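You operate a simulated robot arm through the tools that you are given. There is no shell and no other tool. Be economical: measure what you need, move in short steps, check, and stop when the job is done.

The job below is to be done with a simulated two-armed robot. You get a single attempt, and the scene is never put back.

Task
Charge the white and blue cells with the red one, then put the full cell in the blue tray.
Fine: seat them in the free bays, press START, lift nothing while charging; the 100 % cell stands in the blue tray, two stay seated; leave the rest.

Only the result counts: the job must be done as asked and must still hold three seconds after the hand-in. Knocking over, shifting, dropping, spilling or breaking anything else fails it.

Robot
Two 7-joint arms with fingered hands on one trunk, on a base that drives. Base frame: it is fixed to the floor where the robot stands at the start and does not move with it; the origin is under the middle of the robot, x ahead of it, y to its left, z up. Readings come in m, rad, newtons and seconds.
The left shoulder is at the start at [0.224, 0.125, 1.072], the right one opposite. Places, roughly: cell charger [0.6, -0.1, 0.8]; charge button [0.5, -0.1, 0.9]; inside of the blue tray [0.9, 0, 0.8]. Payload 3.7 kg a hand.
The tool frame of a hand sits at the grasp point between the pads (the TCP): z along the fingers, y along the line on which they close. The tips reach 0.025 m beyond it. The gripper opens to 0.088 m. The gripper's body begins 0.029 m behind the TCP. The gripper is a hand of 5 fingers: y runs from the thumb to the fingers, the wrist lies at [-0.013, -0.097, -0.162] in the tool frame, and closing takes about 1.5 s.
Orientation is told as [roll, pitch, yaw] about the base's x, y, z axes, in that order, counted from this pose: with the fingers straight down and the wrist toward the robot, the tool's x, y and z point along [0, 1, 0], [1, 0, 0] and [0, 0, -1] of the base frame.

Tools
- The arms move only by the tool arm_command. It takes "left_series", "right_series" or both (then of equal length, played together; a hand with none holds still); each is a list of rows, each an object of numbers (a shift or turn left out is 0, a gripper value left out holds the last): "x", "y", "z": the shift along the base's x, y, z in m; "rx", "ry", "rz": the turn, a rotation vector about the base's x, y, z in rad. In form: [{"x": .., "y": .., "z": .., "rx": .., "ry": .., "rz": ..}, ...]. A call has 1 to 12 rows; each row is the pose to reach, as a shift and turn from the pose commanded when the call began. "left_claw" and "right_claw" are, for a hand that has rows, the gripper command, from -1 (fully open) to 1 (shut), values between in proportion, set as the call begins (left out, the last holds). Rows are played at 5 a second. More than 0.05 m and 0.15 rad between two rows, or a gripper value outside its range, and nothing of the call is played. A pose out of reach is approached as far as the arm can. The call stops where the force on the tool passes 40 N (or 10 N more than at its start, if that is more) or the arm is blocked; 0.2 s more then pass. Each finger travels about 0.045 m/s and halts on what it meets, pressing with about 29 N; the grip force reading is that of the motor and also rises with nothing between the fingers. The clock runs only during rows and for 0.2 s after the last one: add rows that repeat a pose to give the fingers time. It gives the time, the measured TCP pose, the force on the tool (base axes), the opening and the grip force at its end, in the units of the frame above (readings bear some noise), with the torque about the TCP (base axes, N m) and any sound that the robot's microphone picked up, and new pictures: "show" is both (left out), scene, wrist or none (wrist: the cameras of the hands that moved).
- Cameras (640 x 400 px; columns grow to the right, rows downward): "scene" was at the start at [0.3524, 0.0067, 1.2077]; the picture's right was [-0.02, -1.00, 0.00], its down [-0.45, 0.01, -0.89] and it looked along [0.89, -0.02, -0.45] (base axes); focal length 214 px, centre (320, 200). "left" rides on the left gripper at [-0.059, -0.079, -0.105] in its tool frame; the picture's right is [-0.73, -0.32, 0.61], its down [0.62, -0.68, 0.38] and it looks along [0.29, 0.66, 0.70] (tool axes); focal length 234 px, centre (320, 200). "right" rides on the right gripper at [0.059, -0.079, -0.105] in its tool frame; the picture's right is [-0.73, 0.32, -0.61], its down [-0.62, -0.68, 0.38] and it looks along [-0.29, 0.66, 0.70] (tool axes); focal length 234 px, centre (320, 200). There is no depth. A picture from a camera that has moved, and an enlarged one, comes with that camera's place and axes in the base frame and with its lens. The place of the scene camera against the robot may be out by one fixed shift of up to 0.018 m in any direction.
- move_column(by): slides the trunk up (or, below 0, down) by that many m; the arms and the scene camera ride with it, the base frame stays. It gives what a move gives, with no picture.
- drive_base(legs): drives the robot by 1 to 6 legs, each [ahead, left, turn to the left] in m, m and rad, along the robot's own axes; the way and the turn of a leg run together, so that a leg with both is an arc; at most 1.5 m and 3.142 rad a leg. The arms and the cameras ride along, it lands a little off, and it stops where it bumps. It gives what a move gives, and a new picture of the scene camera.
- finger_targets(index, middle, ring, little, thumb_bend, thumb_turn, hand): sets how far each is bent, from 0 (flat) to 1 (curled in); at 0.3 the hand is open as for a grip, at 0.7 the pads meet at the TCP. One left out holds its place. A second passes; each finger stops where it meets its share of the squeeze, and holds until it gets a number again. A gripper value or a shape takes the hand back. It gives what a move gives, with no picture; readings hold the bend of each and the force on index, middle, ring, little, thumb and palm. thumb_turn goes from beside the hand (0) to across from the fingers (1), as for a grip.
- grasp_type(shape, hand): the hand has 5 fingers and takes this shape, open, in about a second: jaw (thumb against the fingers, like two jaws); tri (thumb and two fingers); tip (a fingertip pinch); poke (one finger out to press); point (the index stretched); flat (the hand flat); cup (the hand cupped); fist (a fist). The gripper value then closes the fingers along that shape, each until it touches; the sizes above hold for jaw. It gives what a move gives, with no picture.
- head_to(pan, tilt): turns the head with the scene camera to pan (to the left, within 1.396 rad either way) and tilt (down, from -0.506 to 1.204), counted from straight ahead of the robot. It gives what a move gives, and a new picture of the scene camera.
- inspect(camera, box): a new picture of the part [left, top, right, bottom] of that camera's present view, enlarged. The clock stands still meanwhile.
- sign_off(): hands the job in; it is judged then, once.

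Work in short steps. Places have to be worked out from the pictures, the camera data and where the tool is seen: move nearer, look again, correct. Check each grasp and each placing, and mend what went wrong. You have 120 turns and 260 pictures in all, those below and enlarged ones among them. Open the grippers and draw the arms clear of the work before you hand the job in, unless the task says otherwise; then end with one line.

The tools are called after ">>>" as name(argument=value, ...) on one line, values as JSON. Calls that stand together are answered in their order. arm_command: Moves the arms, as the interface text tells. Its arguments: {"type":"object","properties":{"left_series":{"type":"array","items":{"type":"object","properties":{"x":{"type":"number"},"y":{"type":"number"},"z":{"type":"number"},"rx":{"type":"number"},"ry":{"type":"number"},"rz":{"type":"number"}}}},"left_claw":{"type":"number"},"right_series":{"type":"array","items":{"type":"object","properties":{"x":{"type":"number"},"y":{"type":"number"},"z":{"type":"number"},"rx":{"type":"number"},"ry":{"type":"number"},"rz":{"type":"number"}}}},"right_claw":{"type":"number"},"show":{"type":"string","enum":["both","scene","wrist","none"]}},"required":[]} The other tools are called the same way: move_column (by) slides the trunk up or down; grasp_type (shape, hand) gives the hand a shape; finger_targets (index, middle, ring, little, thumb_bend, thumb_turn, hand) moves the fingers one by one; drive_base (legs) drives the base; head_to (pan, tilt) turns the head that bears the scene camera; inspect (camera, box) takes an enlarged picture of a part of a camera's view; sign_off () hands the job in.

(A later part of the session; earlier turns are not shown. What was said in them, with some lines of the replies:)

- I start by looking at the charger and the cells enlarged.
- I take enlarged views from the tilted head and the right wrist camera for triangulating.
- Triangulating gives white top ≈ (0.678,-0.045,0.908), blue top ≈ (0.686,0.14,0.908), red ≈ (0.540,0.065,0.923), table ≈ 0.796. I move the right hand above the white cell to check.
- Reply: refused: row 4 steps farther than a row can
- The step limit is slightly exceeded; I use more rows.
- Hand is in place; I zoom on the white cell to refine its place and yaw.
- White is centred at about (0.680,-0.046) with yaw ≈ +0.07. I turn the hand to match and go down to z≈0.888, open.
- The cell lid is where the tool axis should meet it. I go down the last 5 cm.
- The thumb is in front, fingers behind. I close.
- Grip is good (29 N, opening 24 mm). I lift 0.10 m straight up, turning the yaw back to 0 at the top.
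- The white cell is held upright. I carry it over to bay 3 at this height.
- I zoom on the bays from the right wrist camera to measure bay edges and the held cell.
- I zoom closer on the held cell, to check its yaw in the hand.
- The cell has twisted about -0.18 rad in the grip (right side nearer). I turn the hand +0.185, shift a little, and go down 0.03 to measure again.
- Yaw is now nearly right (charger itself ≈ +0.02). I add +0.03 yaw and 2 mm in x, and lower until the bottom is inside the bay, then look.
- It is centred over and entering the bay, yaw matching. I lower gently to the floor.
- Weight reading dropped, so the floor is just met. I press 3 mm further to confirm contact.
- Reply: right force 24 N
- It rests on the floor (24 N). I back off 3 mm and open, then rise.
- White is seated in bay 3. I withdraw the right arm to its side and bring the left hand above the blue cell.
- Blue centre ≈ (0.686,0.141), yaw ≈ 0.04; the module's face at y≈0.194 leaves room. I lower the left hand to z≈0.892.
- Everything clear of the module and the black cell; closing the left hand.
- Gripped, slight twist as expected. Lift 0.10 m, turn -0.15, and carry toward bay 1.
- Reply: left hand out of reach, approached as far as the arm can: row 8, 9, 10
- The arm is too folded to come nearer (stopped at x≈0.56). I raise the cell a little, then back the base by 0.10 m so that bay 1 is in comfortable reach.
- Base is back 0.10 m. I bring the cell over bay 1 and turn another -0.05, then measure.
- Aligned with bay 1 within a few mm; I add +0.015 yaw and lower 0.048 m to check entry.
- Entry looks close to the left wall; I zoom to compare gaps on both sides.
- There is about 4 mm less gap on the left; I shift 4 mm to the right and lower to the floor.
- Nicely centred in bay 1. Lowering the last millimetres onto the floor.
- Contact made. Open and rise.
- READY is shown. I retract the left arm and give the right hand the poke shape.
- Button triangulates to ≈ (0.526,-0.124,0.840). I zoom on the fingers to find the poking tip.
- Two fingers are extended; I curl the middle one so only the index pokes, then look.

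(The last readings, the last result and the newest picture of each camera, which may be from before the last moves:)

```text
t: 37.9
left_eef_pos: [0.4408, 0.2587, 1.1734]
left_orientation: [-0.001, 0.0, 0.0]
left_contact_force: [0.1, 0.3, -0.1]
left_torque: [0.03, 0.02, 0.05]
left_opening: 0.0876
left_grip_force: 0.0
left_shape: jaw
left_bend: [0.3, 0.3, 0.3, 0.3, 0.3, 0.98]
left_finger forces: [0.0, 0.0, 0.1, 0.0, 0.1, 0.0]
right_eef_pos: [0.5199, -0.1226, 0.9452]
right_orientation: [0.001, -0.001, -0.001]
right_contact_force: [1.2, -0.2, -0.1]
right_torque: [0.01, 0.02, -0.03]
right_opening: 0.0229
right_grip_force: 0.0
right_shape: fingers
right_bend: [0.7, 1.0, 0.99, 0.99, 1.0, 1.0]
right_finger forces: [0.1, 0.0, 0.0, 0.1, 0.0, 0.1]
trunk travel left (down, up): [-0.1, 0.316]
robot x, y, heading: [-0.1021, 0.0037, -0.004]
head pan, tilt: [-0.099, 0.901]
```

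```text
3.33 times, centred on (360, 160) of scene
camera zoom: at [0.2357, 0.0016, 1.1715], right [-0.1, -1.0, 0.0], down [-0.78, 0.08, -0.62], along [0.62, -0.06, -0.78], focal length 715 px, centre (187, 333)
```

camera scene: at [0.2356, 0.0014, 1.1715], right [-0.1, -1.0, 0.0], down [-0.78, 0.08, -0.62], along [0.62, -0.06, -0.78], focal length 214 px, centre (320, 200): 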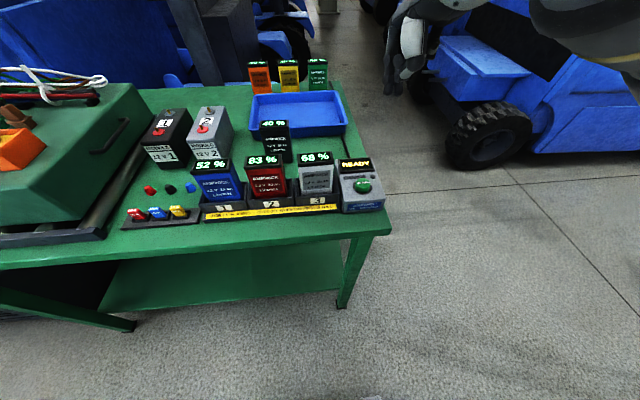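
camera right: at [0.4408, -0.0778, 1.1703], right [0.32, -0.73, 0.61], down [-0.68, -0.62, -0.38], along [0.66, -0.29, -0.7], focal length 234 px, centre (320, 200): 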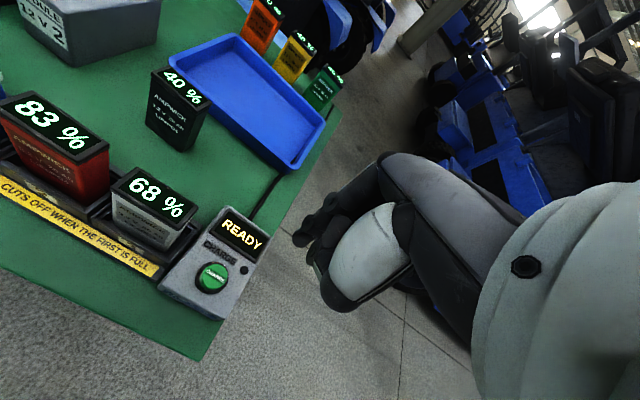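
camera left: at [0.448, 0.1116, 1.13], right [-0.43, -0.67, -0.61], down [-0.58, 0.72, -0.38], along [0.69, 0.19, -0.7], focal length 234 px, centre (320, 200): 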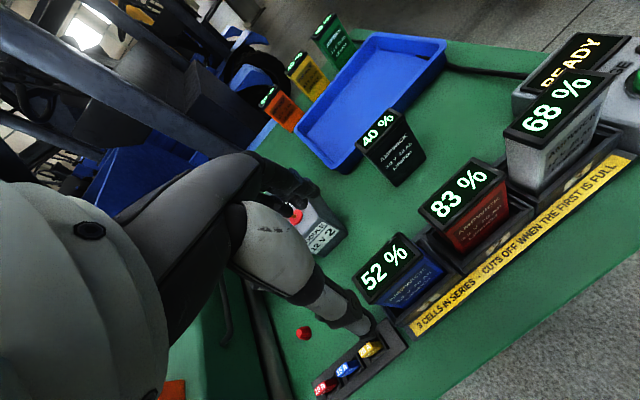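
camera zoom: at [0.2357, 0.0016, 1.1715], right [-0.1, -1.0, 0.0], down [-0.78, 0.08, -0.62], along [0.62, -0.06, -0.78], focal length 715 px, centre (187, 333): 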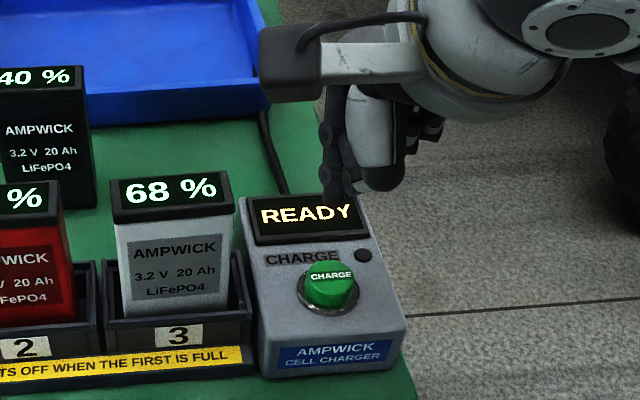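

The index tip sits about 9 mm ahead of the TCP and 35 mm below. I shift x -8 mm and go down to just above the button.

>>> arm_command(right_series=[{"x": -0.008, "z": -0.01}, {"x": -0.008, "z": -0.025}, {"x": -0.008, "z": -0.035}, {"x": -0.008, "z": -0.035}], show="none")

>>> inspect(camera="right", box=[200, 150, 400, 310])

>>> inspect(camera="scene", box=[310, 120, 430, 220])

```text
t: 38.9
left_eef_pos: [0.4407, 0.2592, 1.1745]
left_orientation: [0.0, 0.001, 0.001]
left_contact_force: [-0.2, -0.6, -0.4]
left_torque: [-0.01, -0.01, 0.0]
left_opening: 0.088
left_grip_force: 0.0
left_shape: jaw
left_bend: [0.3, 0.3, 0.3, 0.3, 0.3, 0.98]
left_finger forces: [0.0, 0.0, 0.1, 0.0, 0.0, 0.0]
right_eef_pos: [0.5104, -0.1226, 0.9088]
right_orientation: [0.001, 0.0, 0.0]
right_contact_force: [-0.5, 0.3, 0.0]
right_torque: [-0.01, 0.0, 0.0]
right_opening: 0.0226
right_grip_force: 0.1
right_shape: fingers
right_bend: [0.7, 1.0, 0.99, 0.99, 1.0, 1.0]
right_finger forces: [0.0, 0.1, 0.1, 0.1, 0.0, 0.0]
trunk travel left (down, up): [-0.1, 0.316]
robot x, y, heading: [-0.1014, 0.0015, -0.004]
head pan, tilt: [-0.099, 0.901]
```

```text
2.50 times, centred on (300, 230) of right
camera zoom: at [0.4325, -0.0643, 1.0152], right [0.32, -0.73, 0.61], down [-0.68, -0.62, -0.38], along [0.66, -0.29, -0.7], focal length 585 px, centre (370, 125)
```

zoom: 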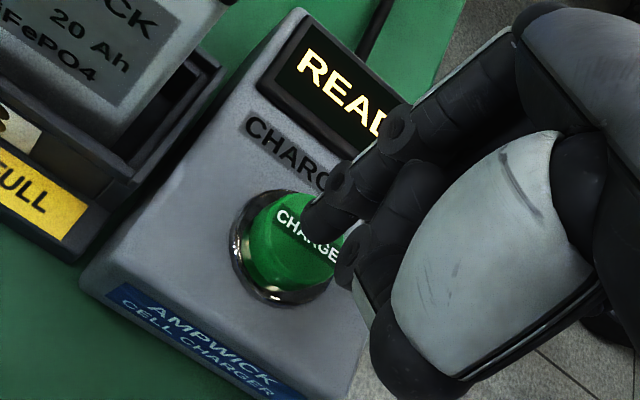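

```text
4.00 times, centred on (370, 170) of scene
camera zoom: at [0.2359, 0.0015, 1.1714], right [-0.1, -1.0, 0.0], down [-0.78, 0.08, -0.62], along [0.62, -0.06, -0.78], focal length 858 px, centre (120, 320)
```

zoom: 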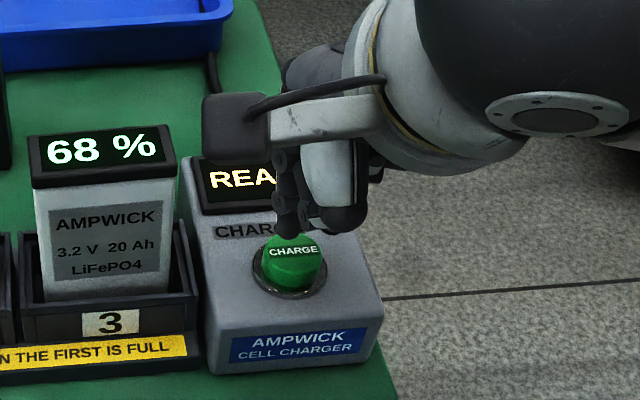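

The tip is right above the button. I press down in small steps.

>>> arm_command(right_series=[{"x": -0.003, "z": -0.008}, {"x": -0.003, "z": -0.014}, {"x": -0.003, "z": -0.018}, {"x": -0.003, "z": -0.022}], show="none")

>>> inspect(camera="scene", box=[190, 120, 430, 220])

```text
t: 39.9
left_eef_pos: [0.4404, 0.2591, 1.1743]
left_orientation: [0.0, 0.0, 0.001]
left_contact_force: [0.2, -0.8, 0.9]
left_torque: [-0.03, -0.02, -0.01]
left_opening: 0.0876
left_grip_force: 0.0
left_shape: jaw
left_bend: [0.3, 0.3, 0.3, 0.3, 0.3, 0.98]
left_finger forces: [0.0, 0.0, 0.1, 0.0, 0.0, 0.0]
right_eef_pos: [0.5085, -0.1217, 0.8875]
right_orientation: [0.0, -0.001, -0.001]
right_contact_force: [-0.2, -0.8, 0.5]
right_torque: [0.04, 0.02, 0.02]
right_opening: 0.0227
right_grip_force: 0.1
right_shape: fingers
right_bend: [0.7, 1.0, 0.99, 0.99, 1.0, 1.0]
right_finger forces: [0.0, 0.0, 0.1, 0.0, 0.0, 0.1]
trunk travel left (down, up): [-0.1, 0.316]
robot x, y, heading: [-0.0987, 0.0029, 0.002]
head pan, tilt: [-0.099, 0.901]
```

```text
2.67 times, centred on (310, 170) of scene
camera zoom: at [0.236, 0.0015, 1.1713], right [-0.1, -1.0, 0.0], down [-0.78, 0.08, -0.62], along [0.62, -0.06, -0.78], focal length 572 px, centre (347, 280)
```

zoom: 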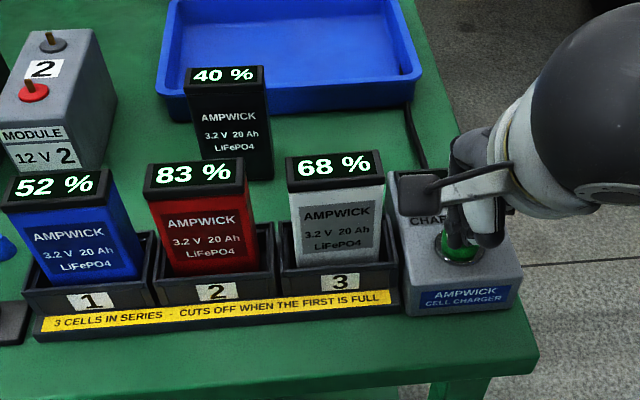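

No contact yet; checking the wrist view.

>>> inspect(camera="right", box=[200, 150, 400, 310])

>>> inspect(camera="scene", box=[330, 160, 400, 220])

```text
2.50 times, centred on (300, 230) of right
camera zoom: at [0.43, -0.0642, 0.9931], right [0.32, -0.73, 0.61], down [-0.68, -0.62, -0.38], along [0.66, -0.29, -0.7], focal length 585 px, centre (370, 125)
```

zoom: 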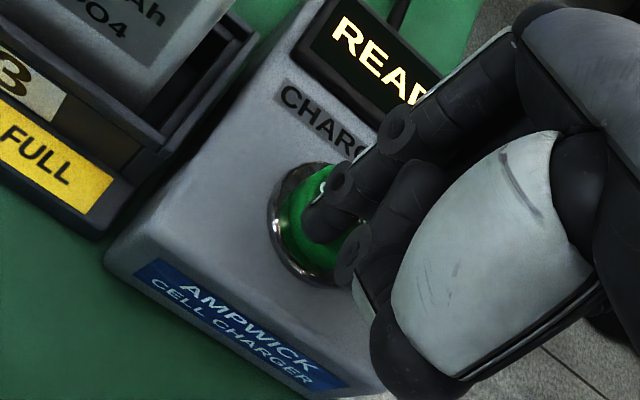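

```text
6.67 times, centred on (365, 190) of scene
camera zoom: at [0.236, 0.0015, 1.1713], right [-0.1, -1.0, 0.0], down [-0.78, 0.08, -0.62], along [0.62, -0.06, -0.78], focal length 1430 px, centre (20, 267)
```

zoom: 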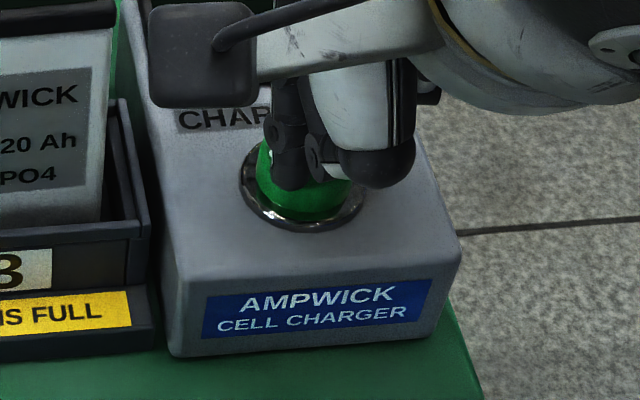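

Tip is over the button, near contact. I continue pressing in 2–3 mm steps.

>>> arm_command(right_series=[{"z": -0.003}, {"z": -0.006}, {"z": -0.009}, {"z": -0.012}, {"z": -0.015}], show="wrist")

>>> inspect(camera="scene", box=[190, 120, 430, 220])

```text
t: 41.1
left_eef_pos: [0.4388, 0.2599, 1.1764]
left_orientation: [0.0, 0.0, 0.0]
left_contact_force: [-0.2, -0.3, -0.3]
left_torque: [-0.02, 0.02, 0.03]
left_opening: 0.088
left_grip_force: 0.1
left_shape: jaw
left_bend: [0.3, 0.3, 0.3, 0.3, 0.3, 0.98]
left_finger forces: [0.1, 0.1, 0.0, 0.1, 0.0, 0.1]
right_eef_pos: [0.5097, -0.1223, 0.8752]
right_orientation: [0.002, -0.009, -0.001]
right_contact_force: [5.6, 0.6, 19.5]
right_torque: [0.18, -0.14, -0.02]
right_opening: 0.0223
right_grip_force: 10.1
right_shape: fingers
right_bend: [0.7, 1.0, 0.99, 0.99, 1.0, 1.0]
right_finger forces: [20.1, 0.0, 0.0, 0.0, 0.0, 0.0]
trunk travel left (down, up): [-0.1, 0.316]
robot x, y, heading: [-0.1013, 0.0017, 0.001]
head pan, tilt: [-0.099, 0.901]
heard: click
camera right: at [0.4293, -0.0641, 0.9815], right [0.32, -0.73, 0.61], down [-0.68, -0.62, -0.39], along [0.66, -0.29, -0.69], focal length 234 px, centre (320, 200)
```

right: 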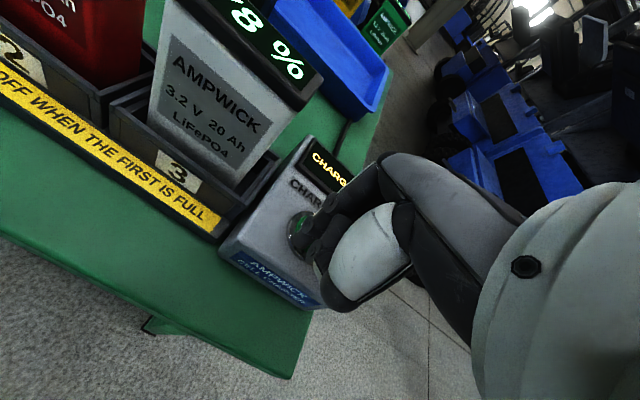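

```text
2.67 times, centred on (310, 170) of scene
camera zoom: at [0.2344, 0.0019, 1.1723], right [-0.1, -1.0, 0.0], down [-0.78, 0.08, -0.62], along [0.62, -0.06, -0.78], focal length 572 px, centre (347, 280)
```

zoom: 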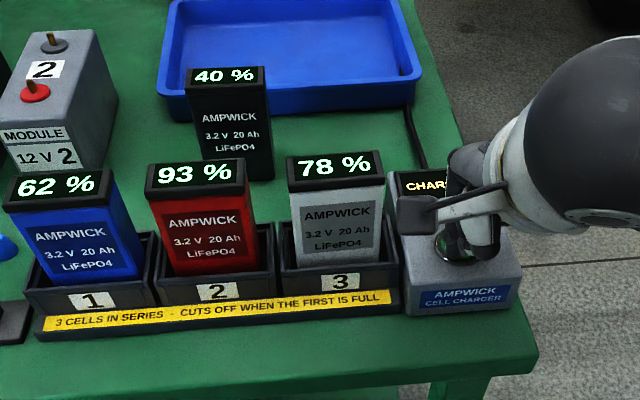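

Click heard and it is charging (93 % already). I raise the right hand clear and restore the jaw shape.

>>> arm_command(right_series=[{"z": 0.04}, {"z": 0.08}, {"z": 0.12}, {"z": 0.16}, {"y": -0.03, "z": 0.2}], show="none")

>>> grasp_type(hand="right", shape="jaw")

>>> drive_base(legs=[[0.08, 0, 0]])

>>> inspect(camera="scene", box=[180, 60, 420, 270])

```text
t: 42.3
left_eef_pos: [0.4396, 0.2591, 1.1748]
left_orientation: [0.0, -0.001, 0.001]
left_contact_force: [0.1, -0.4, 0.6]
left_torque: [0.01, -0.04, -0.02]
left_opening: 0.0877
left_grip_force: 0.0
left_shape: jaw
left_bend: [0.3, 0.3, 0.3, 0.3, 0.3, 0.98]
left_finger forces: [0.0, 0.0, 0.0, 0.0, 0.1, 0.0]
right_eef_pos: [0.5068, -0.1543, 1.073]
right_orientation: [0.0, -0.001, -0.001]
right_contact_force: [-0.7, 0.5, 0.1]
right_torque: [0.03, 0.0, 0.0]
right_opening: 0.0225
right_grip_force: 0.1
right_shape: fingers
right_bend: [0.7, 1.0, 0.99, 0.99, 1.0, 1.0]
right_finger forces: [0.0, 0.0, 0.0, 0.0, 0.1, 0.0]
trunk travel left (down, up): [-0.1, 0.316]
robot x, y, heading: [-0.0999, -0.0023, 0.005]
head pan, tilt: [-0.099, 0.901]
```

```text
t: 43.2
left_eef_pos: [0.4409, 0.2582, 1.1745]
left_orientation: [-0.001, 0.0, -0.001]
left_contact_force: [-0.6, -0.1, 0.1]
left_torque: [0.01, 0.02, 0.0]
left_opening: 0.0875
left_grip_force: 0.0
left_shape: jaw
left_bend: [0.3, 0.3, 0.3, 0.3, 0.3, 0.98]
left_finger forces: [0.0, 0.1, 0.0, 0.0, 0.1, 0.0]
right_eef_pos: [0.5096, -0.1535, 1.0734]
right_orientation: [0.0, 0.001, 0.001]
right_contact_force: [0.3, -0.6, -0.1]
right_torque: [-0.02, -0.01, 0.0]
right_opening: 0.0877
right_grip_force: 0.1
right_shape: jaw
right_bend: [0.3, 0.3, 0.3, 0.3, 0.3, 0.98]
right_finger forces: [0.0, 0.0, 0.0, 0.0, 0.1, 0.1]
trunk travel left (down, up): [-0.1, 0.316]
robot x, y, heading: [-0.1005, -0.0016, 0.003]
head pan, tilt: [-0.099, 0.901]
```

```text
t: 44.3
left_eef_pos: [0.5218, 0.2596, 1.1738]
left_orientation: [-0.001, 0.0, 0.001]
left_contact_force: [1.3, -0.1, -0.6]
left_torque: [0.05, -0.01, -0.03]
left_opening: 0.0877
left_grip_force: 0.1
left_shape: jaw
left_bend: [0.3, 0.3, 0.3, 0.3, 0.3, 0.98]
left_finger forces: [0.0, 0.1, 0.0, 0.0, 0.0, 0.1]
right_eef_pos: [0.5879, -0.1546, 1.0723]
right_orientation: [0.001, 0.0, -0.001]
right_contact_force: [-0.2, 0.0, 0.6]
right_torque: [0.01, 0.0, -0.01]
right_opening: 0.0875
right_grip_force: 0.1
right_shape: jaw
right_bend: [0.3, 0.3, 0.3, 0.3, 0.3, 0.98]
right_finger forces: [0.1, 0.0, 0.0, 0.0, 0.1, 0.0]
trunk travel left (down, up): [-0.1, 0.316]
robot x, y, heading: [-0.0224, -0.0018, 0.005]
head pan, tilt: [-0.099, 0.901]
camera scene: at [0.3162, 0.0015, 1.1712], right [-0.1, -1.0, 0.0], down [-0.78, 0.08, -0.62], along [0.62, -0.06, -0.78], focal length 214 px, centre (320, 200)
```

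scene: 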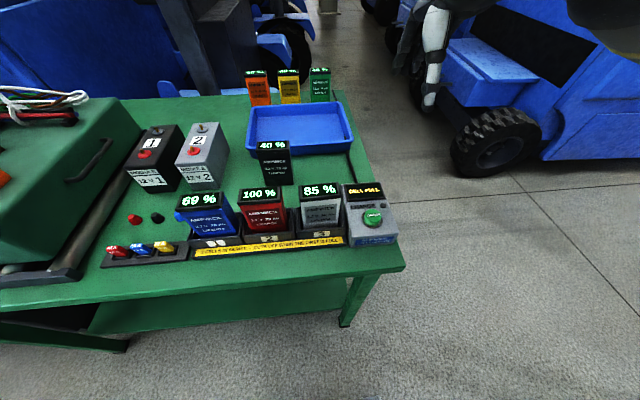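

```text
1.90 times, centred on (300, 165) of scene
camera zoom: at [0.3162, 0.0015, 1.1712], right [-0.1, -1.0, 0.0], down [-0.78, 0.08, -0.62], along [0.62, -0.06, -0.78], focal length 408 px, centre (358, 267)
```

zoom: 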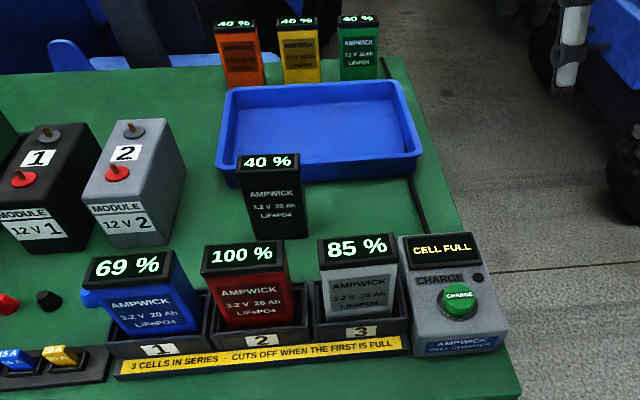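

Red shows 100 %, CELL FULL. I bring the right hand above the red cell, pre-turned by +0.20 (the angle at which this grip settles).

>>> arm_command(right_series=[{"x": -0.008, "y": 0.037, "rz": 0.04}, {"x": -0.017, "y": 0.074, "rz": 0.08}, {"x": -0.026, "y": 0.111, "rz": 0.12}, {"x": -0.035, "y": 0.148, "rz": 0.16}, {"x": -0.044, "y": 0.185, "rz": 0.2}, {"x": -0.052, "y": 0.2215, "rz": 0.2}, {"x": -0.052, "y": 0.2215, "rz": 0.2}, {"x": -0.052, "y": 0.2215, "rz": 0.2}], right_claw=-1)

>>> inspect(camera="right", box=[160, 140, 400, 340])

```text
t: 46.1
left_eef_pos: [0.5207, 0.2594, 1.1743]
left_orientation: [-0.001, 0.0, 0.001]
left_contact_force: [-0.1, -0.1, -0.4]
left_torque: [0.0, 0.0, -0.01]
left_opening: 0.0873
left_grip_force: 0.0
left_shape: jaw
left_bend: [0.3, 0.3, 0.3, 0.3, 0.3, 0.98]
left_finger forces: [0.1, 0.1, 0.0, 0.0, 0.1, 0.1]
right_eef_pos: [0.5358, 0.0688, 1.0742]
right_orientation: [0.0, 0.002, 0.2]
right_contact_force: [0.5, 0.3, -0.1]
right_torque: [-0.02, -0.01, -0.01]
right_opening: 0.0876
right_grip_force: 0.1
right_shape: jaw
right_bend: [0.3, 0.3, 0.3, 0.3, 0.3, 0.98]
right_finger forces: [0.0, 0.0, 0.0, 0.0, 0.1, 0.0]
trunk travel left (down, up): [-0.1, 0.316]
robot x, y, heading: [-0.0192, 0.0023, -0.004]
head pan, tilt: [-0.099, 0.901]
camera scene: at [0.3156, 0.0017, 1.1714], right [-0.1, -1.0, 0.0], down [-0.78, 0.08, -0.62], along [0.62, -0.06, -0.78], focal length 214 px, centre (320, 200)
camera right: at [0.4466, 0.1096, 1.18], right [0.46, -0.65, 0.61], down [-0.54, -0.75, -0.38], along [0.7, -0.15, -0.7], focal length 234 px, centre (320, 200)
```

scene: 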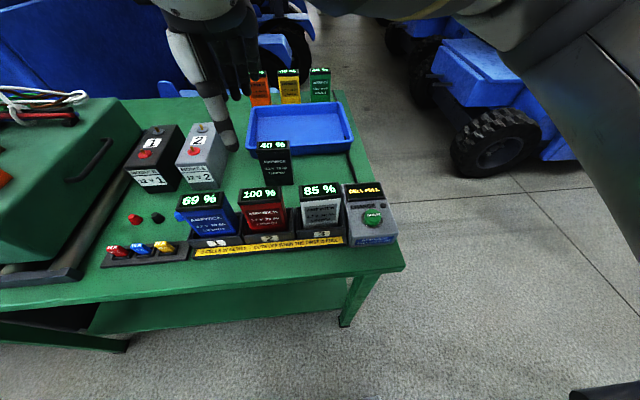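
right: 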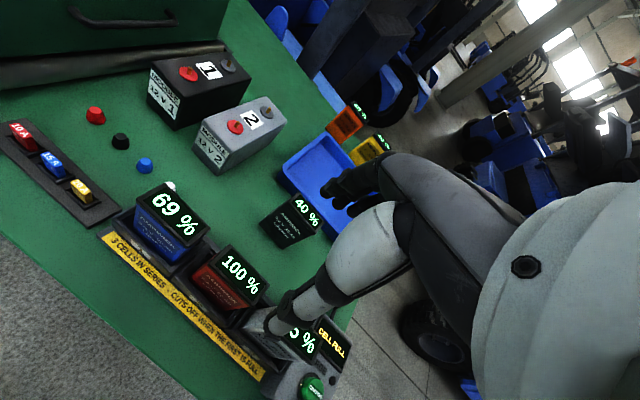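

```text
2.00 times, centred on (280, 240) of right
camera zoom: at [0.4466, 0.1096, 1.18], right [0.46, -0.65, 0.61], down [-0.54, -0.75, -0.38], along [0.7, -0.15, -0.7], focal length 468 px, centre (400, 120)
```

zoom: 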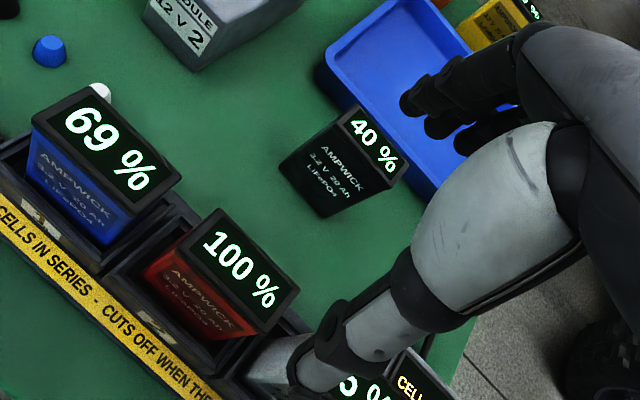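

Red confirmed at (0.541,0.066). I lower the open hand around it.

>>> arm_command(right_series=[{"z": -0.04}, {"z": -0.08}, {"z": -0.11}, {"z": -0.135}, {"z": -0.155}, {"z": -0.168}, {"z": -0.168}])

>>> inspect(camera="scene", box=[160, 150, 360, 270])

>>> inspect(camera="left", box=[360, 100, 640, 320])

```text
t: 47.7
left_eef_pos: [0.5201, 0.2585, 1.1742]
left_orientation: [-0.001, 0.0, 0.003]
left_contact_force: [0.1, 0.1, -0.7]
left_torque: [0.01, 0.04, 0.0]
left_opening: 0.0877
left_grip_force: 0.1
left_shape: jaw
left_bend: [0.3, 0.3, 0.3, 0.3, 0.3, 0.98]
left_finger forces: [0.1, 0.0, 0.1, 0.1, 0.1, 0.1]
right_eef_pos: [0.5355, 0.0672, 0.9044]
right_orientation: [0.0, 0.0, 0.2]
right_contact_force: [0.6, 1.0, 0.4]
right_torque: [0.01, -0.04, -0.01]
right_opening: 0.0881
right_grip_force: 0.1
right_shape: jaw
right_bend: [0.3, 0.3, 0.3, 0.3, 0.3, 0.98]
right_finger forces: [0.0, 0.0, 0.0, 0.0, 0.0, 0.1]
trunk travel left (down, up): [-0.1, 0.316]
robot x, y, heading: [-0.0229, 0.0003, 0.001]
head pan, tilt: [-0.099, 0.901]
camera scene: at [0.3156, 0.0015, 1.1714], right [-0.1, -1.0, 0.0], down [-0.78, 0.08, -0.62], along [0.62, -0.06, -0.78], focal length 214 px, centre (320, 200)
camera right: at [0.4465, 0.1092, 1.0102], right [0.46, -0.65, 0.61], down [-0.54, -0.75, -0.38], along [0.7, -0.15, -0.7], focal length 234 px, centre (320, 200)
```

scene: 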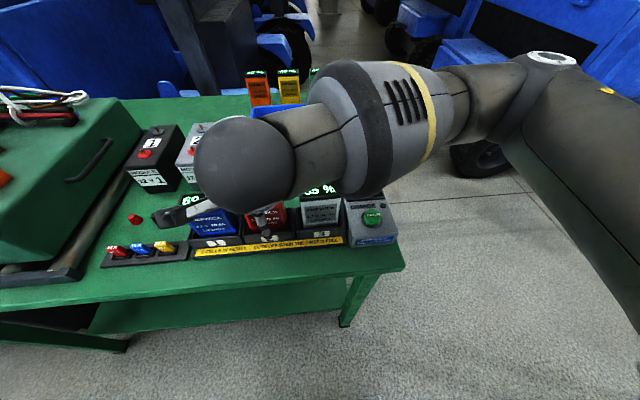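
right: 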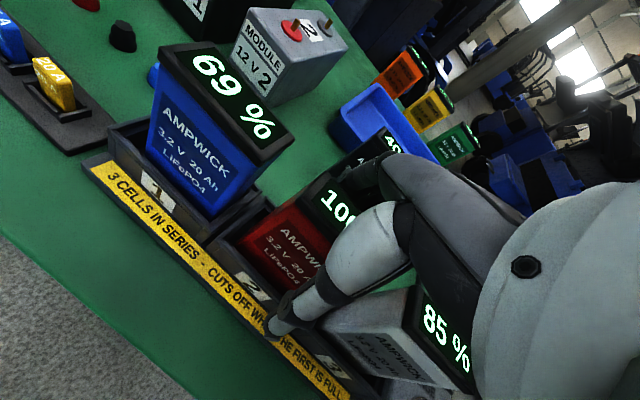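

```text
3.20 times, centred on (260, 210) of scene
camera zoom: at [0.3156, 0.0015, 1.1714], right [-0.1, -1.0, 0.0], down [-0.78, 0.08, -0.62], along [0.62, -0.06, -0.78], focal length 686 px, centre (512, 168)
```

zoom: 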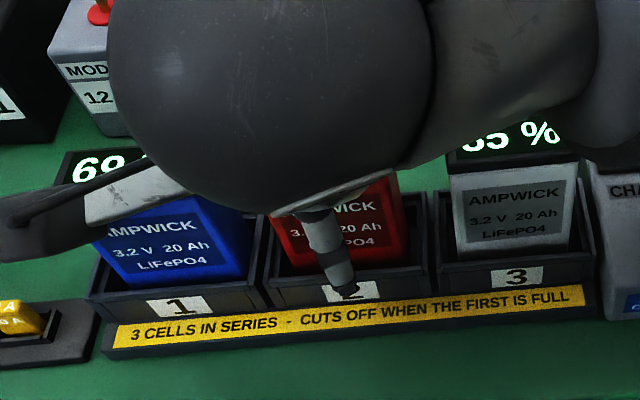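

```text
1.82 times, centred on (500, 210) of left
camera zoom: at [0.441, 0.1997, 1.2793], right [-0.32, -0.73, -0.61], down [-0.68, 0.62, -0.38], along [0.66, 0.29, -0.7], focal length 426 px, centre (-7, 182)
```

zoom: 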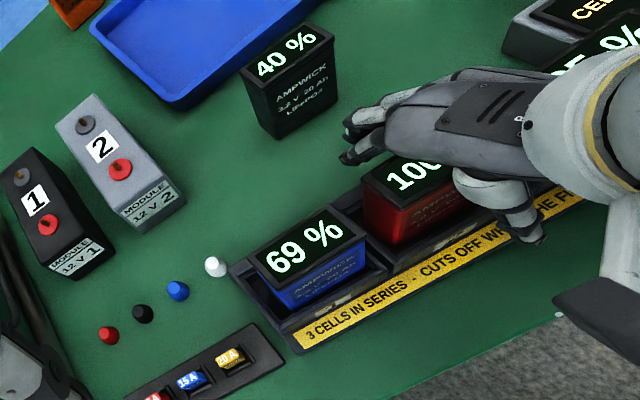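

No contact forces; closing on the red cell.

>>> arm_command(right_series=[{"z": 0}, {"z": 0}, {"z": 0}, {"z": 0}, {"z": 0}, {"z": 0}, {"z": 0}, {"z": 0}], right_claw=1, show="none")

>>> inspect(camera="left", box=[360, 100, 640, 320])

>>> inspect(camera="right", box=[120, 80, 460, 400])

```text
t: 49.5
left_eef_pos: [0.5207, 0.2582, 1.1748]
left_orientation: [0.0, -0.001, 0.0]
left_contact_force: [-0.8, -0.4, 1.0]
left_torque: [0.01, -0.01, 0.01]
left_opening: 0.0878
left_grip_force: 0.0
left_shape: jaw
left_bend: [0.3, 0.3, 0.3, 0.3, 0.3, 0.98]
left_finger forces: [0.0, 0.0, 0.0, 0.0, 0.0, 0.0]
right_eef_pos: [0.5357, 0.0676, 0.9036]
right_orientation: [0.002, 0.001, 0.199]
right_contact_force: [-0.2, -0.3, 0.5]
right_torque: [0.0, 0.03, -0.01]
right_opening: 0.0258
right_grip_force: 29.2
right_shape: jaw
right_bend: [0.74, 0.51, 0.52, 0.5, 0.75, 1.0]
right_finger forces: [13.9, 7.6, 3.3, 0.0, 25.1, 0.0]
trunk travel left (down, up): [-0.1, 0.316]
robot x, y, heading: [-0.0222, -0.0016, 0.0]
head pan, tilt: [-0.099, 0.901]
```

```text
1.82 times, centred on (500, 210) of left
camera zoom: at [0.4414, 0.1996, 1.2791], right [-0.32, -0.73, -0.61], down [-0.68, 0.62, -0.38], along [0.66, 0.29, -0.7], focal length 426 px, centre (-7, 182)
```

zoom: 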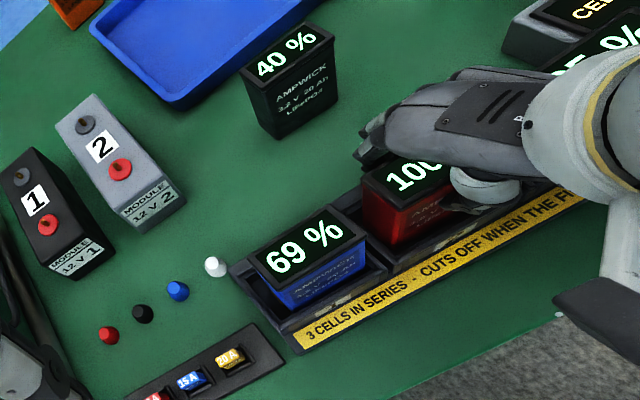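

```text
1.25 times, centred on (290, 240) of right
camera zoom: at [0.4467, 0.1092, 1.0103], right [0.46, -0.65, 0.61], down [-0.54, -0.75, -0.38], along [0.7, -0.15, -0.7], focal length 293 px, centre (358, 150)
```

zoom: 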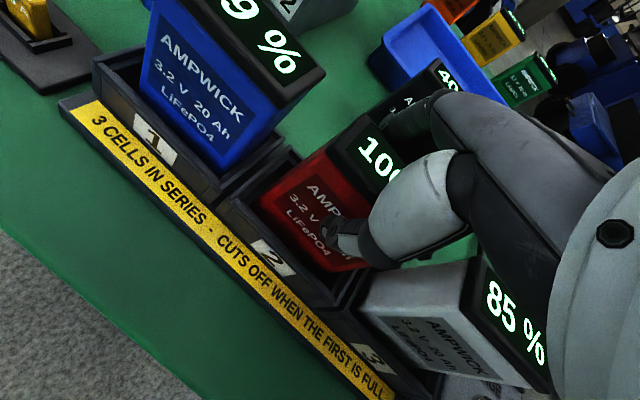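

Gripped firmly. I lift straight up 0.14 m.

>>> arm_command(right_series=[{"z": 0.01}, {"z": 0.025}, {"z": 0.04}, {"z": 0.06}, {"z": 0.085}, {"z": 0.115}, {"z": 0.145}, {"z": 0.145}])

>>> inspect(camera="scene", box=[180, 120, 420, 270])

```text
t: 51.3
left_eef_pos: [0.5222, 0.2594, 1.1744]
left_orientation: [0.0, 0.002, 0.001]
left_contact_force: [-0.4, 0.1, 0.6]
left_torque: [0.0, 0.02, 0.02]
left_opening: 0.0875
left_grip_force: 0.1
left_shape: jaw
left_bend: [0.3, 0.3, 0.3, 0.3, 0.3, 0.98]
left_finger forces: [0.0, 0.0, 0.0, 0.0, 0.0, 0.1]
right_eef_pos: [0.5361, 0.0695, 1.0506]
right_orientation: [0.0, 0.001, 0.201]
right_contact_force: [0.1, -0.1, -4.5]
right_torque: [-0.01, -0.03, 0.02]
right_opening: 0.0258
right_grip_force: 29.0
right_shape: jaw
right_bend: [0.74, 0.51, 0.53, 0.5, 0.75, 1.0]
right_finger forces: [14.2, 7.5, 3.3, 0.0, 25.0, 0.0]
trunk travel left (down, up): [-0.1, 0.316]
robot x, y, heading: [-0.0209, -0.0018, -0.002]
head pan, tilt: [-0.099, 0.901]
camera scene: at [0.3164, 0.0015, 1.171], right [-0.1, -1.0, 0.0], down [-0.78, 0.08, -0.62], along [0.62, -0.06, -0.78], focal length 214 px, centre (320, 200)
camera right: at [0.4473, 0.1109, 1.1561], right [0.46, -0.65, 0.61], down [-0.54, -0.75, -0.38], along [0.7, -0.15, -0.7], focal length 234 px, centre (320, 200)
```

scene: 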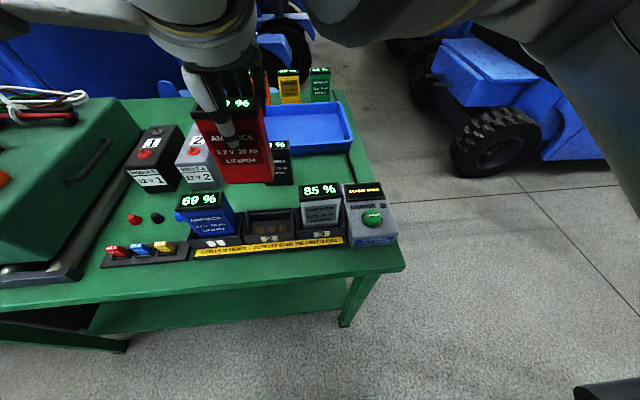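
right: 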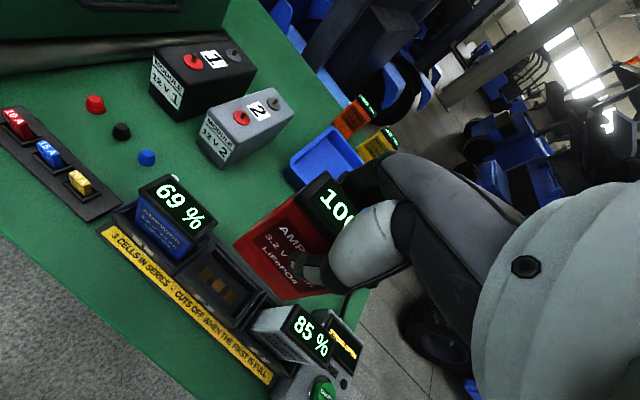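

```text
2.67 times, centred on (300, 195) of scene
camera zoom: at [0.3164, 0.0015, 1.171], right [-0.1, -1.0, 0.0], down [-0.78, 0.08, -0.62], along [0.62, -0.06, -0.78], focal length 572 px, centre (373, 213)
```

zoom: 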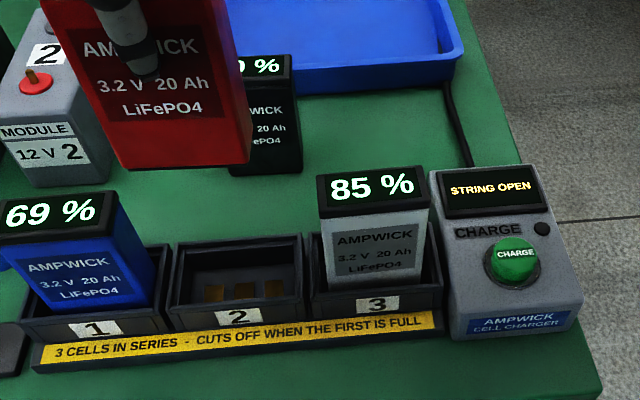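

Bays 1 and 3 undisturbed. Tray spans about x 0.78–0.98, y ±0.13; I carry the red cell over to (0.855,-0.01).

>>> arm_command(right_series=[{"x": 0.04, "y": -0.015}, {"x": 0.08, "y": -0.03}, {"x": 0.12, "y": -0.045}, {"x": 0.16, "y": -0.06}, {"x": 0.2, "y": -0.07}, {"x": 0.24, "y": -0.0775}, {"x": 0.28, "y": -0.0775}, {"x": 0.319, "y": -0.0775}, {"x": 0.319, "y": -0.0775}, {"x": 0.319, "y": -0.0775}])

>>> inspect(camera="scene", box=[220, 50, 400, 200])

```text
t: 53.5
left_eef_pos: [0.5214, 0.259, 1.1742]
left_orientation: [-0.002, -0.001, 0.002]
left_contact_force: [0.0, 1.2, -1.0]
left_torque: [0.01, 0.0, -0.01]
left_opening: 0.0878
left_grip_force: 0.0
left_shape: jaw
left_bend: [0.3, 0.3, 0.3, 0.3, 0.3, 0.98]
left_finger forces: [0.0, 0.0, 0.1, 0.0, 0.0, 0.0]
right_eef_pos: [0.8546, -0.0087, 1.049]
right_orientation: [0.0, 0.0, 0.201]
right_contact_force: [0.5, -0.8, -4.0]
right_torque: [0.02, 0.04, -0.02]
right_opening: 0.0257
right_grip_force: 28.8
right_shape: jaw
right_bend: [0.74, 0.51, 0.53, 0.51, 0.75, 1.0]
right_finger forces: [14.6, 7.4, 3.3, 0.0, 25.4, 0.1]
trunk travel left (down, up): [-0.1, 0.316]
robot x, y, heading: [-0.0209, 0.0024, 0.002]
head pan, tilt: [-0.099, 0.901]
camera scene: at [0.3163, 0.0016, 1.1711], right [-0.1, -1.0, 0.0], down [-0.78, 0.08, -0.62], along [0.62, -0.06, -0.78], focal length 214 px, centre (320, 200)
camera right: at [0.7656, 0.0328, 1.1545], right [0.46, -0.65, 0.61], down [-0.54, -0.75, -0.38], along [0.7, -0.15, -0.7], focal length 234 px, centre (320, 200)
```

scene: 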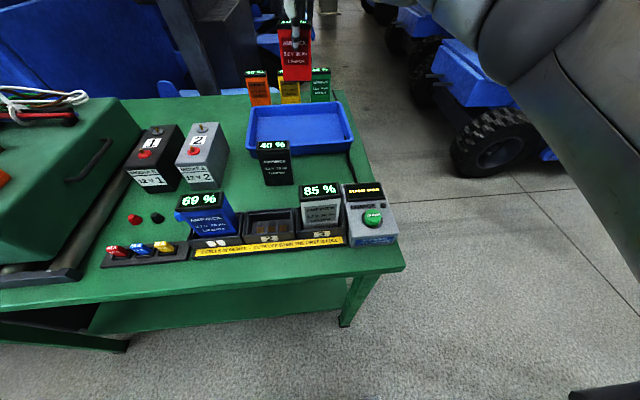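
right: 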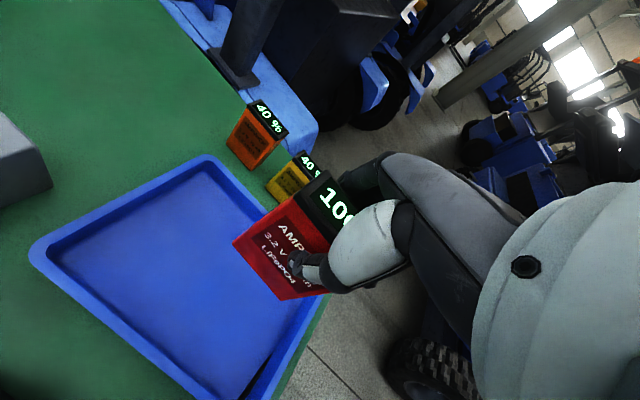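

```text
2.67 times, centred on (310, 125) of scene
camera zoom: at [0.3163, 0.0016, 1.1711], right [-0.1, -1.0, 0.0], down [-0.78, 0.08, -0.62], along [0.62, -0.06, -0.78], focal length 572 px, centre (347, 400)
```

zoom: 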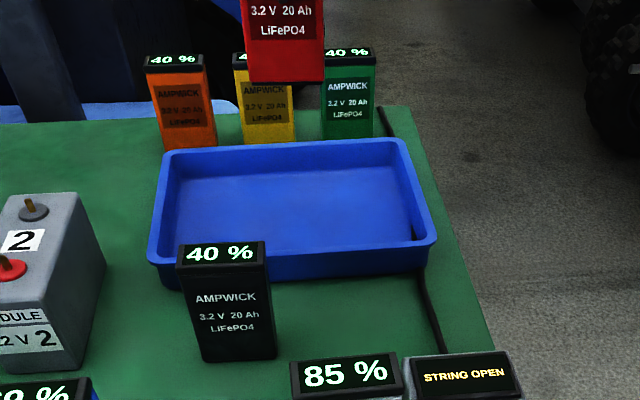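

Over the tray with margins all round. I lower 0.13 m and look.

>>> arm_command(right_series=[{"z": -0.04}, {"z": -0.08}, {"z": -0.11}, {"z": -0.135}, {"z": -0.135}])

>>> inspect(camera="scene", box=[220, 50, 400, 200])

```text
t: 54.7
left_eef_pos: [0.5206, 0.2582, 1.176]
left_orientation: [0.0, 0.0, -0.001]
left_contact_force: [0.2, -0.9, 0.3]
left_torque: [0.04, 0.01, -0.01]
left_opening: 0.0876
left_grip_force: 0.2
left_shape: jaw
left_bend: [0.3, 0.3, 0.3, 0.3, 0.3, 0.98]
left_finger forces: [0.1, 0.0, 0.0, 0.1, 0.0, 0.0]
right_eef_pos: [0.8536, -0.0096, 0.915]
right_orientation: [0.002, 0.001, 0.198]
right_contact_force: [0.7, -0.1, -4.2]
right_torque: [0.03, 0.06, -0.01]
right_opening: 0.0255
right_grip_force: 28.5
right_shape: jaw
right_bend: [0.74, 0.51, 0.53, 0.51, 0.75, 1.0]
right_finger forces: [14.5, 7.5, 3.3, 0.0, 25.2, 0.0]
trunk travel left (down, up): [-0.1, 0.316]
robot x, y, heading: [-0.0219, 0.0016, 0.001]
head pan, tilt: [-0.099, 0.901]
camera scene: at [0.3158, 0.0015, 1.1714], right [-0.1, -1.0, 0.0], down [-0.78, 0.08, -0.62], along [0.62, -0.06, -0.78], focal length 214 px, centre (320, 200)
camera right: at [0.7655, 0.0318, 1.0203], right [0.46, -0.65, 0.61], down [-0.54, -0.75, -0.38], along [0.7, -0.15, -0.7], focal length 234 px, centre (320, 200)
```

scene: 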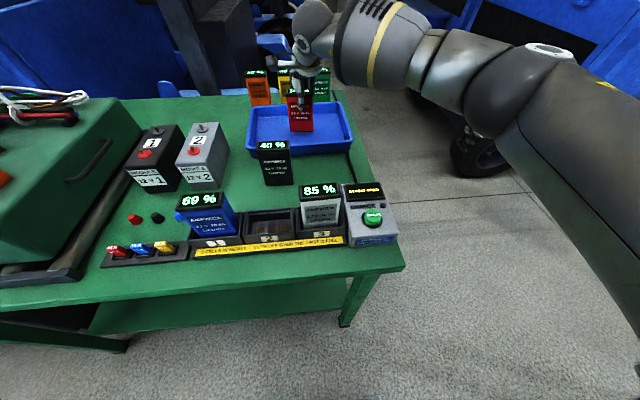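
right: 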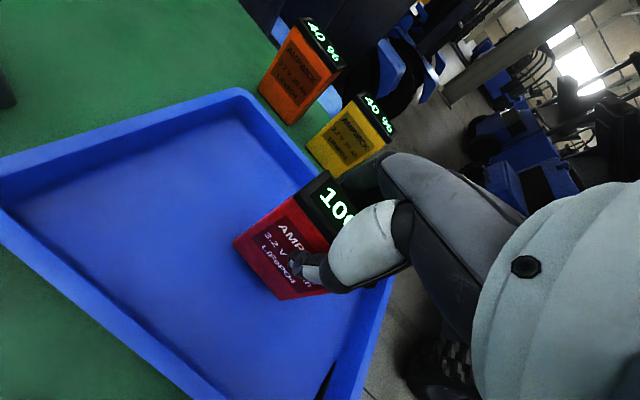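

```text
2.67 times, centred on (310, 125) of scene
camera zoom: at [0.3158, 0.0015, 1.1714], right [-0.1, -1.0, 0.0], down [-0.78, 0.08, -0.62], along [0.62, -0.06, -0.78], focal length 572 px, centre (347, 400)
```

zoom: 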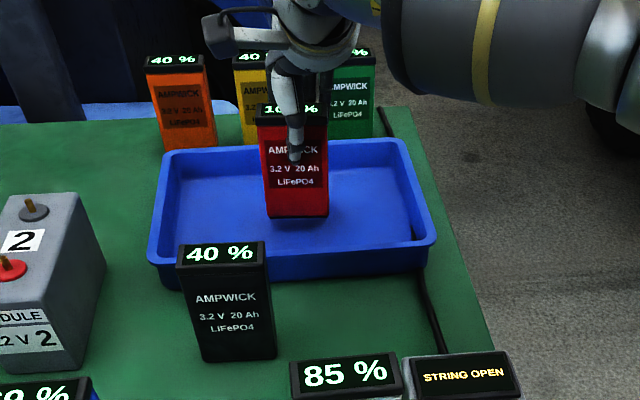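

Inside the tray, still 2 cm above its floor. Lower gently to contact.

>>> arm_command(right_series=[{"z": -0.008}, {"z": -0.013}, {"z": -0.017}, {"z": -0.02}, {"z": -0.023}, {"z": -0.023}], show="none")

```text
t: 56.1
left_eef_pos: [0.5195, 0.2586, 1.1751]
left_orientation: [0.0, -0.001, 0.0]
left_contact_force: [0.3, 0.9, 0.2]
left_torque: [-0.03, 0.02, 0.01]
left_opening: 0.0877
left_grip_force: 0.0
left_shape: jaw
left_bend: [0.3, 0.3, 0.3, 0.3, 0.3, 0.98]
left_finger forces: [0.0, 0.1, 0.0, 0.0, 0.0, 0.0]
right_eef_pos: [0.8537, -0.0086, 0.8939]
right_orientation: [0.001, -0.004, 0.199]
right_contact_force: [0.1, -0.9, 4.8]
right_torque: [-0.07, -0.06, 0.02]
right_opening: 0.0258
right_grip_force: 28.8
right_shape: jaw
right_bend: [0.74, 0.51, 0.53, 0.51, 0.76, 1.0]
right_finger forces: [15.2, 8.0, 3.8, 0.0, 26.6, 0.0]
trunk travel left (down, up): [-0.1, 0.316]
robot x, y, heading: [-0.0224, 0.0022, -0.003]
head pan, tilt: [-0.099, 0.901]
```

It stands on the tray floor. Open, then rise straight up.

>>> arm_command(right_series=[{"z": 0.0}, {"z": 0.0}, {"z": 0.0}, {"z": 0.0}, {"z": 0.0}, {"z": 0.0}, {"z": 0.0}, {"z": 0.0}, {"z": 0.01}, {"z": 0.04}, {"z": 0.08}, {"z": 0.12}], right_claw=-1)

>>> inspect(camera="scene", box=[180, 50, 420, 260])

```text
t: 58.7
left_eef_pos: [0.5209, 0.2585, 1.1754]
left_orientation: [0.0, -0.003, -0.001]
left_contact_force: [-0.1, -0.2, 0.3]
left_torque: [-0.02, 0.0, -0.04]
left_opening: 0.0877
left_grip_force: 0.1
left_shape: jaw
left_bend: [0.3, 0.3, 0.3, 0.3, 0.3, 0.98]
left_finger forces: [0.0, 0.1, 0.1, 0.0, 0.1, 0.0]
right_eef_pos: [0.8532, -0.0096, 1.0131]
right_orientation: [0.0, -0.001, 0.201]
right_contact_force: [0.0, -0.2, 0.5]
right_torque: [0.0, -0.02, -0.01]
right_opening: 0.0876
right_grip_force: 0.0
right_shape: jaw
right_bend: [0.3, 0.3, 0.3, 0.3, 0.3, 0.98]
right_finger forces: [0.0, 0.1, 0.1, 0.0, 0.1, 0.0]
trunk travel left (down, up): [-0.1, 0.316]
robot x, y, heading: [-0.0217, -0.0001, 0.002]
head pan, tilt: [-0.099, 0.901]
camera scene: at [0.3149, 0.0016, 1.1717], right [-0.1, -1.0, 0.0], down [-0.78, 0.08, -0.62], along [0.62, -0.06, -0.78], focal length 214 px, centre (320, 200)
camera right: at [0.7649, 0.0324, 1.1195], right [0.46, -0.65, 0.61], down [-0.54, -0.75, -0.38], along [0.7, -0.15, -0.7], focal length 234 px, centre (320, 200)
```

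scene: 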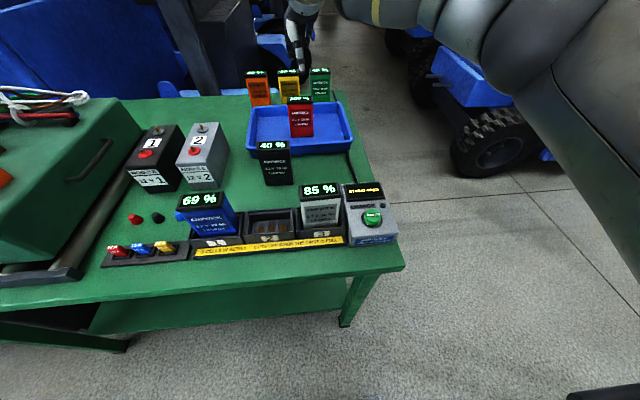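
right: 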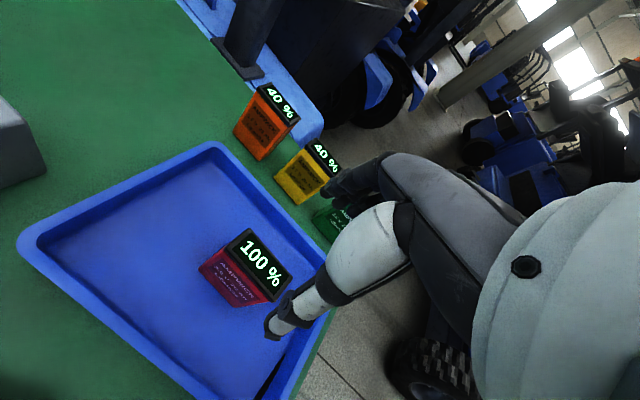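

```text
1.90 times, centred on (300, 155) of scene
camera zoom: at [0.3149, 0.0016, 1.1717], right [-0.1, -1.0, 0.0], down [-0.78, 0.08, -0.62], along [0.62, -0.06, -0.78], focal length 408 px, centre (358, 286)
```

zoom: 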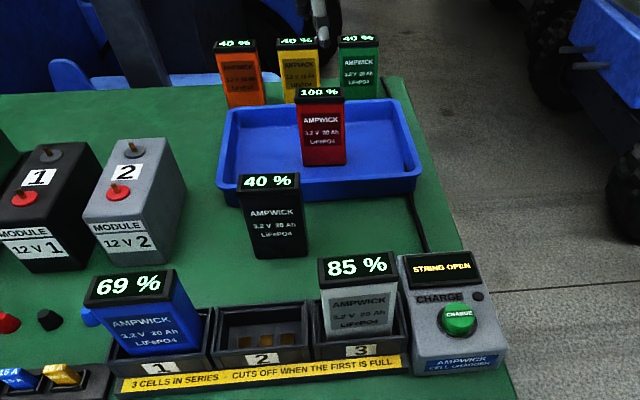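

Red stands upright at 100 % in the tray; blue and white remain seated. I withdraw the right arm up and to its side.

>>> arm_command(right_series=[{"z": 0.04}, {"z": 0.08}, {"z": 0.12, "y": -0.02}, {"x": -0.03, "y": -0.05, "z": 0.14}, {"x": -0.065, "y": -0.08, "z": 0.15}, {"x": -0.1, "y": -0.11, "z": 0.15}, {"x": -0.135, "y": -0.14, "z": 0.15}, {"x": -0.17, "y": -0.17, "z": 0.15}, {"x": -0.21, "y": -0.195, "z": 0.15}, {"x": -0.25, "y": -0.22, "z": 0.15}, {"x": -0.29, "y": -0.225, "z": 0.15}, {"x": -0.33, "y": -0.225, "z": 0.15}])

>>> inspect(camera="scene", box=[180, 50, 420, 260])

```text
t: 61.3
left_eef_pos: [0.5199, 0.2573, 1.1753]
left_orientation: [-0.002, -0.002, 0.0]
left_contact_force: [-1.1, 0.6, -0.4]
left_torque: [0.01, -0.01, 0.01]
left_opening: 0.0877
left_grip_force: 0.0
left_shape: jaw
left_bend: [0.3, 0.3, 0.3, 0.3, 0.3, 0.98]
left_finger forces: [0.1, 0.0, 0.1, 0.1, 0.0, 0.0]
right_eef_pos: [0.5223, -0.2332, 1.1616]
right_orientation: [0.001, 0.0, 0.2]
right_contact_force: [0.0, -0.2, 0.1]
right_torque: [0.01, 0.01, 0.0]
right_opening: 0.0875
right_grip_force: 0.1
right_shape: jaw
right_bend: [0.3, 0.3, 0.3, 0.3, 0.3, 0.98]
right_finger forces: [0.0, 0.1, 0.0, 0.1, 0.1, 0.0]
trunk travel left (down, up): [-0.1, 0.316]
robot x, y, heading: [-0.0193, 0.0004, 0.003]
head pan, tilt: [-0.099, 0.901]
camera scene: at [0.3151, 0.0014, 1.1716], right [-0.1, -1.0, 0.0], down [-0.78, 0.08, -0.62], along [0.62, -0.06, -0.78], focal length 214 px, centre (320, 200)
camera right: at [0.4343, -0.1933, 1.2682], right [0.46, -0.65, 0.61], down [-0.54, -0.75, -0.38], along [0.7, -0.15, -0.7], focal length 234 px, centre (320, 200)
```

scene: 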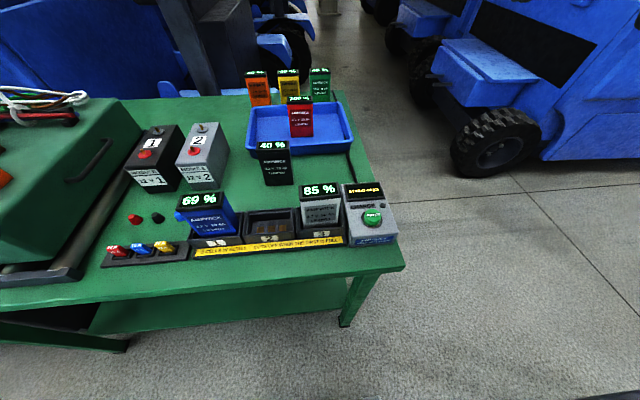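
right: 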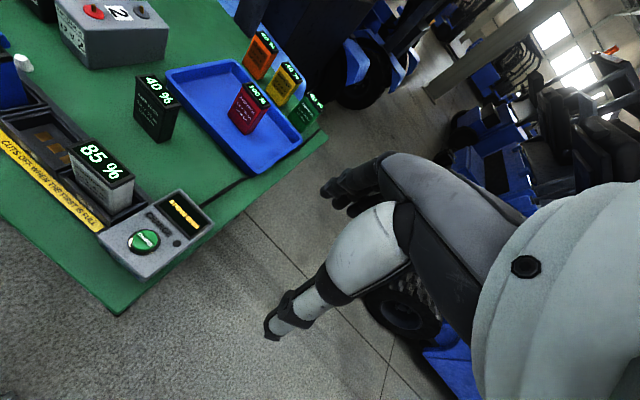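

```text
1.90 times, centred on (300, 155) of scene
camera zoom: at [0.3151, 0.0014, 1.1716], right [-0.1, -1.0, 0.0], down [-0.78, 0.08, -0.62], along [0.62, -0.06, -0.78], focal length 408 px, centre (358, 286)
```

zoom: 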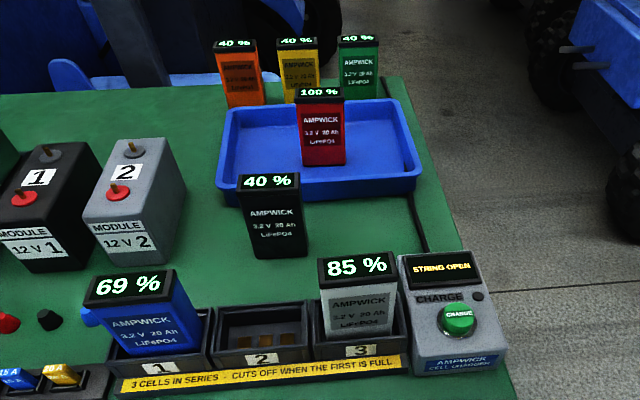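

Both arms are clear with hands open, and everything is in its place, so I hand in.

>>> sign_off()

```text
The job is handed in.
```

The red cell charged to 100 % and now stands upright in the blue tray. The blue cell (69 %) and the white cell (85 %) are still seated in bays 1 and 3.
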